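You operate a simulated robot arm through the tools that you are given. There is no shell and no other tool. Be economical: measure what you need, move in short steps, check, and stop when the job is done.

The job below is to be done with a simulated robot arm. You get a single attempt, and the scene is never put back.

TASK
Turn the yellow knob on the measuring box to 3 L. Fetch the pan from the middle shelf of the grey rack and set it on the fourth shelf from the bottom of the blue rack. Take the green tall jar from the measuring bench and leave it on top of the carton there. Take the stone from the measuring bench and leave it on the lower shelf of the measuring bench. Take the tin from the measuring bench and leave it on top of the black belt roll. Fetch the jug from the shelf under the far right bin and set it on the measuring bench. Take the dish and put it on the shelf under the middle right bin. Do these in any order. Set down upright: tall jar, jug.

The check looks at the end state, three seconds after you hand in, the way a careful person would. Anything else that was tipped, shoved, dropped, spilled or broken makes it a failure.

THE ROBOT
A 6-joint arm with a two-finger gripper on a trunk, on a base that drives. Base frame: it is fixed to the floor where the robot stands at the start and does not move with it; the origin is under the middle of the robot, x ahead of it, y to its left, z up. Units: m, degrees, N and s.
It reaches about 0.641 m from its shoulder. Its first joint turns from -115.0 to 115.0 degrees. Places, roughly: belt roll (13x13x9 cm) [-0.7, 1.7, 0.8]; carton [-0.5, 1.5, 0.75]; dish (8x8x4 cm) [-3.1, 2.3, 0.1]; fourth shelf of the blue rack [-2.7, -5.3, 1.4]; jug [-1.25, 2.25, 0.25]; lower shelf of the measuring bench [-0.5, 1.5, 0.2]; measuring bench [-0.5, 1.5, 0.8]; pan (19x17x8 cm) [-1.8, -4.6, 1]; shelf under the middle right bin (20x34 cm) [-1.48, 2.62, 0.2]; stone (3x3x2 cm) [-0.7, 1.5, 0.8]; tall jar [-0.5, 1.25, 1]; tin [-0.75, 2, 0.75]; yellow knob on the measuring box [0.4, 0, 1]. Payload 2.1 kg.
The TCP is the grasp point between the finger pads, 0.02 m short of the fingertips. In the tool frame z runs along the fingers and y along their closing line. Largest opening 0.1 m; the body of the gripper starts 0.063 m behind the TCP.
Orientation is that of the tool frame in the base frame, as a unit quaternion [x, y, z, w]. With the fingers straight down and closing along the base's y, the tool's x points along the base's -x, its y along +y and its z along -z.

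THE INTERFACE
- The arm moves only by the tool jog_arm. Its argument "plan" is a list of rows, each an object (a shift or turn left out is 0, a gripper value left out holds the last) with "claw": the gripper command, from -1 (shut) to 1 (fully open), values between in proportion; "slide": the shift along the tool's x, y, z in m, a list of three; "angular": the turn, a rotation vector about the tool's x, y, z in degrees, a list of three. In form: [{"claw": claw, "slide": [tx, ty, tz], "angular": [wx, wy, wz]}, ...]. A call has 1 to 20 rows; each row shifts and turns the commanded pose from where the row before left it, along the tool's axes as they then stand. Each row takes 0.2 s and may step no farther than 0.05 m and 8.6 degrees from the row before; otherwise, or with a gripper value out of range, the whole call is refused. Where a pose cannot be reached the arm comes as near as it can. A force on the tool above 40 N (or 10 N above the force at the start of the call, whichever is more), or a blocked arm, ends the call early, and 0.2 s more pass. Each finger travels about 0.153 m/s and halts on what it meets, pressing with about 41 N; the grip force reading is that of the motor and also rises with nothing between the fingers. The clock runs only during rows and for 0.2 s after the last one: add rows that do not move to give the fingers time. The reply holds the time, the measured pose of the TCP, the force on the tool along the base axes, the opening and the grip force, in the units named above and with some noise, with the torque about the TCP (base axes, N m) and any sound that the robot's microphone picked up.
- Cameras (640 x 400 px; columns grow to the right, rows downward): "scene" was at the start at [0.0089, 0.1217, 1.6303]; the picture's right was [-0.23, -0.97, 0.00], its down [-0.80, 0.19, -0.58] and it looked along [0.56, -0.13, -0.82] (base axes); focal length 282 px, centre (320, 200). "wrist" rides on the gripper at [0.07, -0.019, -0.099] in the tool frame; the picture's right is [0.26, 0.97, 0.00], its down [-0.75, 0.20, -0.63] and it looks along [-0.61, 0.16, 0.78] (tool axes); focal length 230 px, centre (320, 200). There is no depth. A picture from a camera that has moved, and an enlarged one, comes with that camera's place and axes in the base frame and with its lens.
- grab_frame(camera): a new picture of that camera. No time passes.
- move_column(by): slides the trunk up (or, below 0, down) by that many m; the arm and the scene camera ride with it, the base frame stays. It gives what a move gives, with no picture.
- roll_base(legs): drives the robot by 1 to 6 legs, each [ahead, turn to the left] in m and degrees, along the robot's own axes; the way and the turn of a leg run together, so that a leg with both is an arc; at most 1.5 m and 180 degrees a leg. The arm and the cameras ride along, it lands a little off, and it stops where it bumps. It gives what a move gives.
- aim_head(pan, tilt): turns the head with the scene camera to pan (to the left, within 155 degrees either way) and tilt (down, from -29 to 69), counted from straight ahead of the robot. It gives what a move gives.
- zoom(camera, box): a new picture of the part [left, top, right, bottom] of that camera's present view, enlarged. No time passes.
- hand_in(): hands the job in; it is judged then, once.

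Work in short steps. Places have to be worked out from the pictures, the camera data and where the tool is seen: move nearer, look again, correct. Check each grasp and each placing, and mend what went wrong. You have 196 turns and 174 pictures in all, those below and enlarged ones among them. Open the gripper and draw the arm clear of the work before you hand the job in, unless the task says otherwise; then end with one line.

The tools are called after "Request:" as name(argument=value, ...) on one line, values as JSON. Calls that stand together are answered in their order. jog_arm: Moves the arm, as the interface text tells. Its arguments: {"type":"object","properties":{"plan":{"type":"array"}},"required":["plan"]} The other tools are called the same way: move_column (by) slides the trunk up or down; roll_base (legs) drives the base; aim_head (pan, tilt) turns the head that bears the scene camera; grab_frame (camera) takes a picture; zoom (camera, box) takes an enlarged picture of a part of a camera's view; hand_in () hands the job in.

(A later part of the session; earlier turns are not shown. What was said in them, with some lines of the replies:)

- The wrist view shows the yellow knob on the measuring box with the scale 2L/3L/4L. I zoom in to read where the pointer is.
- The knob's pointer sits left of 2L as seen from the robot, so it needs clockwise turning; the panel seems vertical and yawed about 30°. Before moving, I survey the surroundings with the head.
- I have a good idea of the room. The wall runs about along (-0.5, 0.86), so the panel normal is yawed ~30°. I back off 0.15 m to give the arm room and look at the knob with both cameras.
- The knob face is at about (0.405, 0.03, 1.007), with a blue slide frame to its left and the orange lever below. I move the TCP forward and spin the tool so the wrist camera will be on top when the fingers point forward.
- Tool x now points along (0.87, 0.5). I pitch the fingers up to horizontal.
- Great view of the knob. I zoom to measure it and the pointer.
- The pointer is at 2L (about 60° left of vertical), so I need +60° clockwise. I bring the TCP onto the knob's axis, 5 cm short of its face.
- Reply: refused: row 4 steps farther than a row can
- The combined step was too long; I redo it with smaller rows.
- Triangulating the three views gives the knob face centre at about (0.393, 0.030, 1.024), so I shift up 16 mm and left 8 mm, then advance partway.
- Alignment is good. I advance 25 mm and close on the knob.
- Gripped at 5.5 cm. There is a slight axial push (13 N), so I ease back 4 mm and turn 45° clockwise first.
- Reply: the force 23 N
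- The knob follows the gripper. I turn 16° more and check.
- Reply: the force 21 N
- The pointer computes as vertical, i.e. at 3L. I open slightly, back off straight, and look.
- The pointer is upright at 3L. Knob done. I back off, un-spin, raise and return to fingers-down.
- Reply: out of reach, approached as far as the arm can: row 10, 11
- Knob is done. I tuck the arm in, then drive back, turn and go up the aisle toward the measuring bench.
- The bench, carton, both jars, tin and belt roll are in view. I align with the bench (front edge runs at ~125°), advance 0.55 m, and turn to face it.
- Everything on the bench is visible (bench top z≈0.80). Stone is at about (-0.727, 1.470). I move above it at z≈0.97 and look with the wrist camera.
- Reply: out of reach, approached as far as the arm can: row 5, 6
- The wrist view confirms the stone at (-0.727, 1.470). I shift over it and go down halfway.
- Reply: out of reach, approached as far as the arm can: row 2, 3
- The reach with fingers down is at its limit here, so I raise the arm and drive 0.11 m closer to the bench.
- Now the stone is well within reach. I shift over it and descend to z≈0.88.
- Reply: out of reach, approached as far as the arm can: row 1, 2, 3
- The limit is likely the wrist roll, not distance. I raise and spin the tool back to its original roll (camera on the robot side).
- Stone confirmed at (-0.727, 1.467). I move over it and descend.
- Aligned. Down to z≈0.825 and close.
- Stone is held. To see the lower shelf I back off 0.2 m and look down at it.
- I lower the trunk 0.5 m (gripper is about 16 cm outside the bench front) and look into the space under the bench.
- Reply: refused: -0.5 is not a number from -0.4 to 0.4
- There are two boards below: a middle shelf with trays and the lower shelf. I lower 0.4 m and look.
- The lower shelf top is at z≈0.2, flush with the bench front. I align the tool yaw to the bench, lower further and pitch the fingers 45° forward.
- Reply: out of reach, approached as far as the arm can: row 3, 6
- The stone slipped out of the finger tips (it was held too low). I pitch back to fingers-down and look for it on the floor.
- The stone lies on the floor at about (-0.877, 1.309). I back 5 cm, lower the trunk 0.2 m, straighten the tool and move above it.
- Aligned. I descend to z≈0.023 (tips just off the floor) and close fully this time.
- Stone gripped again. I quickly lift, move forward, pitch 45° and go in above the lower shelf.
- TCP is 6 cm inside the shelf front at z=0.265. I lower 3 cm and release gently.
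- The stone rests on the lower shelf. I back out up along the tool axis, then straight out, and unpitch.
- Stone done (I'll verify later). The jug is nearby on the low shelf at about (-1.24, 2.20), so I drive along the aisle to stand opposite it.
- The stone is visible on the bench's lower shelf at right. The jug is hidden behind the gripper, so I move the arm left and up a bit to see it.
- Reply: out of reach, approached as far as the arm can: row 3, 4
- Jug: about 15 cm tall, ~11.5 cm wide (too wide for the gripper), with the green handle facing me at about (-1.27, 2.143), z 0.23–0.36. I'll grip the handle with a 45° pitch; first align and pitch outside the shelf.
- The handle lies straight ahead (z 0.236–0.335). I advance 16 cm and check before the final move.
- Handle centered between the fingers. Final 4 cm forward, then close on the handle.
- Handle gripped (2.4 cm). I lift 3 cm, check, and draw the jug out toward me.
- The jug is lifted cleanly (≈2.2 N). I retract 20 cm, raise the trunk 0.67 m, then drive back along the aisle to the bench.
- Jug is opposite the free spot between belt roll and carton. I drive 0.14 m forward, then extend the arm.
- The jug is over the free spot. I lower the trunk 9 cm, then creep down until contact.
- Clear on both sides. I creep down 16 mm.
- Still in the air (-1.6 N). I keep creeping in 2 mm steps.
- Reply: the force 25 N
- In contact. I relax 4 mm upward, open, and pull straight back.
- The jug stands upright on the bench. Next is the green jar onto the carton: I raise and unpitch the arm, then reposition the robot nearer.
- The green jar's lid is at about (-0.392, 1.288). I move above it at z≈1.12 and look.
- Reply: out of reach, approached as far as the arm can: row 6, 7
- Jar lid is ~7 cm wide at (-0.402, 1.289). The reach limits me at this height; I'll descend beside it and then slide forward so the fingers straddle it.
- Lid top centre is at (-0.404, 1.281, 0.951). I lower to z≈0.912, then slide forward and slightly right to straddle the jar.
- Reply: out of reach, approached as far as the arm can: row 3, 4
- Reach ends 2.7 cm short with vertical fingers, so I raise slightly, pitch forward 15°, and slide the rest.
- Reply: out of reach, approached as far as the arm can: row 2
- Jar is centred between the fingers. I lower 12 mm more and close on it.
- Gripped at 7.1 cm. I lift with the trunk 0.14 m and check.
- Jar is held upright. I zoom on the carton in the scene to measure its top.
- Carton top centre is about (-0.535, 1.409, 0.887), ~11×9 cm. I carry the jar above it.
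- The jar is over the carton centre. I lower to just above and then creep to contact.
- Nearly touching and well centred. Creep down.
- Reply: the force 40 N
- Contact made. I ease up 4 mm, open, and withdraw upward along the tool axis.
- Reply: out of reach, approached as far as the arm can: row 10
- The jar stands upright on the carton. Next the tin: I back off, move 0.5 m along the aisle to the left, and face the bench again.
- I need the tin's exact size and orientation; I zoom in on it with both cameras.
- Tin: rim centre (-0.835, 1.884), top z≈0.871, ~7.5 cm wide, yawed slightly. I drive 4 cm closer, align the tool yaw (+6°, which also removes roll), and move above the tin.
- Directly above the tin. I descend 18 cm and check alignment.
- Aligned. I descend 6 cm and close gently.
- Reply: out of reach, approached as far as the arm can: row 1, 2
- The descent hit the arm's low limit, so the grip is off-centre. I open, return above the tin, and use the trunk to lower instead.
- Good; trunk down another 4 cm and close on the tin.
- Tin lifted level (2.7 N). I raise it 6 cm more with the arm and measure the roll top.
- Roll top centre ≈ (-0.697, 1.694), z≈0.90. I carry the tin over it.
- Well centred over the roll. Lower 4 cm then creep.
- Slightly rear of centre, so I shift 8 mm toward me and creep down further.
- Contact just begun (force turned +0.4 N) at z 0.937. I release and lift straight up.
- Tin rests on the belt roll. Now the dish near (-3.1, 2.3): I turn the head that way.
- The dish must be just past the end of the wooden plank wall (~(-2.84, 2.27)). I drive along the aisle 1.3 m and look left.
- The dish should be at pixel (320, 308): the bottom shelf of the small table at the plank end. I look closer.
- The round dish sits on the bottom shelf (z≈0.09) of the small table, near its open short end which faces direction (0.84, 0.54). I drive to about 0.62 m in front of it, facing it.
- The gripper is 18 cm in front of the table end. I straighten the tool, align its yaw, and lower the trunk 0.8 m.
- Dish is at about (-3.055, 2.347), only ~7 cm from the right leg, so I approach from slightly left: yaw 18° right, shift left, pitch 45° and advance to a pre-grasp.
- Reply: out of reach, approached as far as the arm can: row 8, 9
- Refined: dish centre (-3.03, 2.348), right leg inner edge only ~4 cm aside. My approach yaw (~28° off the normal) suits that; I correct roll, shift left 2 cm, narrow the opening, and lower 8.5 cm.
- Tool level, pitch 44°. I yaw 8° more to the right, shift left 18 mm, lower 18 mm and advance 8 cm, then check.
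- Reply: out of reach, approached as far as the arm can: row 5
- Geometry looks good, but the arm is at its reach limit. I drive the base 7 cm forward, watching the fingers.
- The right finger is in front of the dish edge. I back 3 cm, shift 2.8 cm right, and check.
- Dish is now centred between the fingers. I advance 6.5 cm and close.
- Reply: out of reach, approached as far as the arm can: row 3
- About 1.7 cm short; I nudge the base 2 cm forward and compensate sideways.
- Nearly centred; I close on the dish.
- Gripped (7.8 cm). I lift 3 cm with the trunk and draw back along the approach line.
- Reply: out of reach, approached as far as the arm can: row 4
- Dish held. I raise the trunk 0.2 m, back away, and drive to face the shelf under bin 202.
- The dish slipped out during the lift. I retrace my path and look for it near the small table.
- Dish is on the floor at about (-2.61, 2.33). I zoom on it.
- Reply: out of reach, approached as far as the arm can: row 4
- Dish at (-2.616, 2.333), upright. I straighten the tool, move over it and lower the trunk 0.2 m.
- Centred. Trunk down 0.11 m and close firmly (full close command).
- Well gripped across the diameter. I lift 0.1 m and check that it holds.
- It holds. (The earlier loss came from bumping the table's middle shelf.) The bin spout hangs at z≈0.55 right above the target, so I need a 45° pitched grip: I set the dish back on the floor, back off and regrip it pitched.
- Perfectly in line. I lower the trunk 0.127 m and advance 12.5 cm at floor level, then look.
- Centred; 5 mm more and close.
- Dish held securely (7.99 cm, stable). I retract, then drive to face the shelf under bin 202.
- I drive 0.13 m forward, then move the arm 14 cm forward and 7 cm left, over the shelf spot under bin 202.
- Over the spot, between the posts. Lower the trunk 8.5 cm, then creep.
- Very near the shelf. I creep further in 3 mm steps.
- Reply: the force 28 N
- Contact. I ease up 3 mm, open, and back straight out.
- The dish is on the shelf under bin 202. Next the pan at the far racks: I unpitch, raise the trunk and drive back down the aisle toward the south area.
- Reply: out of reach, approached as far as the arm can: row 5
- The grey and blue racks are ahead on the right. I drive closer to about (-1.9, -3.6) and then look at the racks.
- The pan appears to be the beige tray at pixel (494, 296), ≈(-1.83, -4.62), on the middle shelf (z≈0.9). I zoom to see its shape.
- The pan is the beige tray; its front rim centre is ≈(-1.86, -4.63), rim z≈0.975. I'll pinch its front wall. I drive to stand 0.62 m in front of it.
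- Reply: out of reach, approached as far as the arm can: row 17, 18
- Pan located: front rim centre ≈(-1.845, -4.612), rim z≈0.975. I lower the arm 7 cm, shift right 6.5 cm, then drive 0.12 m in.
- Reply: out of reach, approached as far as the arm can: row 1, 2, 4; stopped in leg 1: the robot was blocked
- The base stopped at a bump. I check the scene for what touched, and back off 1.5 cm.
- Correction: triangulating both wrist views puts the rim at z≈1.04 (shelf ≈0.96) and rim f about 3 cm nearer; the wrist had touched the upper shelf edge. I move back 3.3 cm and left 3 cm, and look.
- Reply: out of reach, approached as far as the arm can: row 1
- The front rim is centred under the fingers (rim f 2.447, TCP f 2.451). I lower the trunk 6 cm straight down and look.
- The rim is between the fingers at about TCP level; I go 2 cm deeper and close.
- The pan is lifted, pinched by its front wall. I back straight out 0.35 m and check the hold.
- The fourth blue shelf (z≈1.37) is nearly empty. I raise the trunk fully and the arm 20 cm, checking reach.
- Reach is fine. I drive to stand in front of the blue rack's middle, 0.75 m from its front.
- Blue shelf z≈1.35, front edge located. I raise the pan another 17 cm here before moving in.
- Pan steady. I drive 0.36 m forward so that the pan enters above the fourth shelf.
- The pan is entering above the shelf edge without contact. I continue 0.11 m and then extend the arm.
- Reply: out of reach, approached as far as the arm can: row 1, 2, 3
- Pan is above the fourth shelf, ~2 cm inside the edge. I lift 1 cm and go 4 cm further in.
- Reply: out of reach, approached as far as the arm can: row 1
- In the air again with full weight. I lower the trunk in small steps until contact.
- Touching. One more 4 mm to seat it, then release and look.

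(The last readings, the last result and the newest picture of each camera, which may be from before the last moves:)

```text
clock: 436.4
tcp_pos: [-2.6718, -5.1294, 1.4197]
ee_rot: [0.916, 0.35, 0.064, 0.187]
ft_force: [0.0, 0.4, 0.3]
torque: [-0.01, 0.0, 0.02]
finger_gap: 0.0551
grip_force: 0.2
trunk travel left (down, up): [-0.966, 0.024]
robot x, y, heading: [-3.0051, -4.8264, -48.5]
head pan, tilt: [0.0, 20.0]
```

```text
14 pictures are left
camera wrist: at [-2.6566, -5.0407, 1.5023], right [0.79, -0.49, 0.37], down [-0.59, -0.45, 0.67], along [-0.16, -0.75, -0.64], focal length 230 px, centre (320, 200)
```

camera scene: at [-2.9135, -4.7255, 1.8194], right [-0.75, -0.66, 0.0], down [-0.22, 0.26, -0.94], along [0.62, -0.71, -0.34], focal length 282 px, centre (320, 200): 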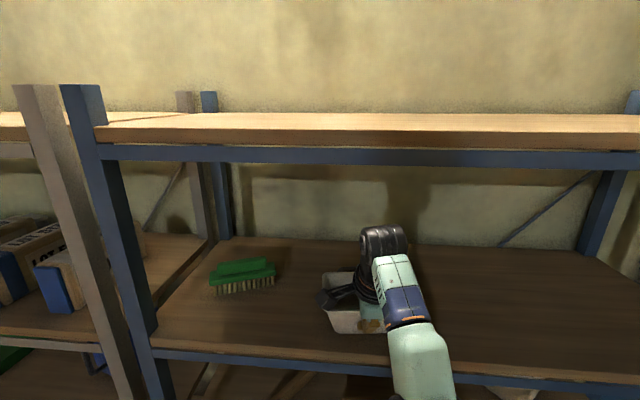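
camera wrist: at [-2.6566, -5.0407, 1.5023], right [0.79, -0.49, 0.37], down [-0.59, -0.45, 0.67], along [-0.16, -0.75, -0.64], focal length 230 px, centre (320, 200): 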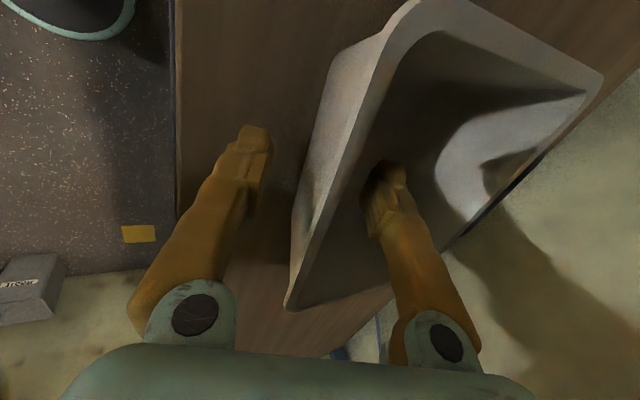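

The pan rests on the shelf. To clear the rim I raise the trunk the remaining 2.3 cm, lift the arm along its axis, and check.

Request:
move_column(by=0.023)

Request:
jog_arm(plan=[{"slide": [0, 0, -0.02]}, {"slide": [0, 0, -0.02]}, {}])

Request:
grab_frame(camera="wrist")

```text
clock: 437.0
tcp_pos: [-2.6718, -5.1297, 1.4425]
ee_rot: [0.915, 0.351, 0.063, 0.188]
ft_force: [-0.1, 0.3, 0.1]
torque: [0.03, 0.0, -0.02]
finger_gap: 0.0552
grip_force: 0.1
trunk travel left (down, up): [-0.989, 0.001]
robot x, y, heading: [-3.0043, -4.8268, -48.4]
head pan, tilt: [0.0, 20.0]
```

```text
clock: 437.8
tcp_pos: [-2.6888, -5.1109, 1.4662]
ee_rot: [0.915, 0.351, 0.063, 0.189]
ft_force: [0.6, -0.1, 0.0]
torque: [0.0, 0.0, -0.01]
finger_gap: 0.055
grip_force: 0.1
out of reach, approached as far as the arm can: row 1, 2
trunk travel left (down, up): [-0.989, 0.001]
robot x, y, heading: [-3.005, -4.8283, -48.4]
head pan, tilt: [0.0, 20.0]
```

```text
13 pictures are left
camera wrist: at [-2.6735, -5.0217, 1.549], right [0.79, -0.49, 0.37], down [-0.59, -0.45, 0.67], along [-0.16, -0.75, -0.64], focal length 230 px, centre (320, 200)
```

wrist: 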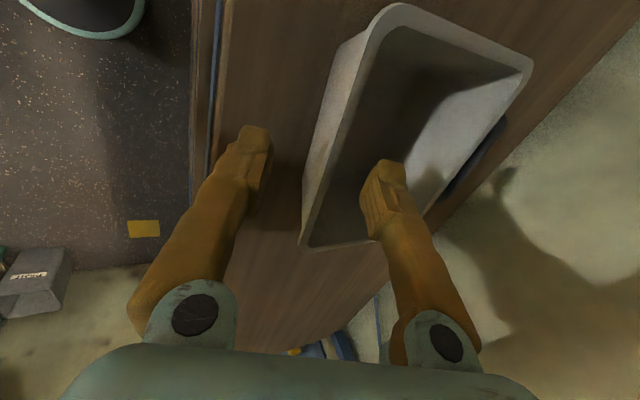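

Tips are near rim height with clearance. I open fully, then retreat diagonally up and back.

Request:
jog_arm(plan=[{"claw": 1}, {}, {"slide": [0, -0.006, -0.0195]}, {"slide": [0, -0.0084, -0.0195]}, {"slide": [0, -0.0084, -0.0195]}, {}])

Request:
grab_frame(camera="wrist")

```text
clock: 439.2
tcp_pos: [-2.7187, -5.0801, 1.5013]
ee_rot: [0.915, 0.351, 0.063, 0.188]
ft_force: [0.6, 0.2, -0.4]
torque: [0.02, 0.01, 0.02]
finger_gap: 0.0998
grip_force: 0.0
out of reach, approached as far as the arm can: row 4
trunk travel left (down, up): [-0.989, 0.001]
robot x, y, heading: [-3.007, -4.8258, -48.2]
head pan, tilt: [0.0, 20.0]
```

```text
12 pictures are left
camera wrist: at [-2.7028, -4.9909, 1.5834], right [0.79, -0.49, 0.37], down [-0.59, -0.45, 0.67], along [-0.16, -0.75, -0.64], focal length 230 px, centre (320, 200)
```

wrist: 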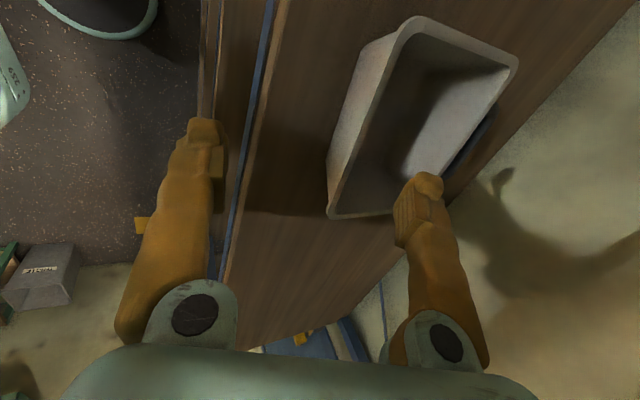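

Tips are now ~3.5 cm above the rim. I drive back 0.4 m and view the result.

Request:
roll_base(legs=[[-0.4, 0]])

Request:
aim_head(pan=10, tilt=25)

Request:
grab_frame(camera="scene")

```text
clock: 441.7
tcp_pos: [-2.9815, -4.7815, 1.5006]
ee_rot: [0.915, 0.352, 0.063, 0.187]
ft_force: [0.0, 0.5, -0.3]
torque: [-0.01, 0.03, 0.0]
finger_gap: 0.0998
grip_force: 0.1
trunk travel left (down, up): [-0.989, 0.001]
robot x, y, heading: [-3.2724, -4.5301, -48.3]
head pan, tilt: [0.0, 20.0]
```

```text
clock: 442.5
tcp_pos: [-2.9815, -4.7795, 1.5009]
ee_rot: [0.915, 0.352, 0.064, 0.19]
ft_force: [-0.6, 0.1, 0.2]
torque: [0.03, 0.04, 0.02]
finger_gap: 0.1
grip_force: 0.1
trunk travel left (down, up): [-0.989, 0.001]
robot x, y, heading: [-3.271, -4.5323, -48.6]
head pan, tilt: [10.0, 25.0]
```

```text
11 pictures are left
camera scene: at [-3.1373, -4.4494, 1.8132], right [-0.62, -0.78, 0.0], down [-0.33, 0.26, -0.91], along [0.71, -0.56, -0.42], focal length 282 px, centre (320, 200)
```

scene: 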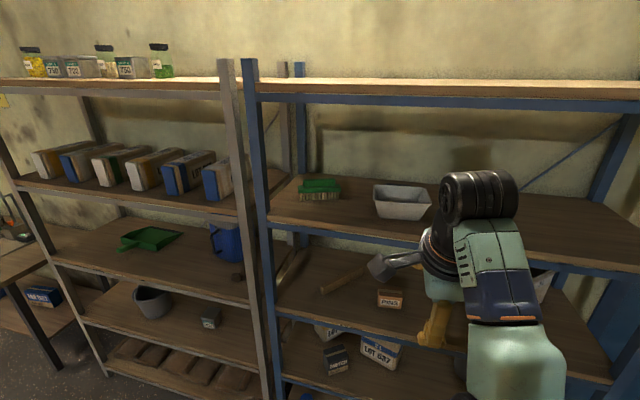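

The pan sits on the fourth shelf of the blue rack, the gripper is open and clear, and nothing nearby looks disturbed. All seven parts have been seen in their final places, so I hand in.

Request:
hand_in()

```text
The job is handed in.
```

I finished and handed in all seven parts: the knob at 3 L, plus the pan, jar, stone, tin, jug and dish in their places. The stone and the dish each slipped out of the gripper once on the way and were picked up again.
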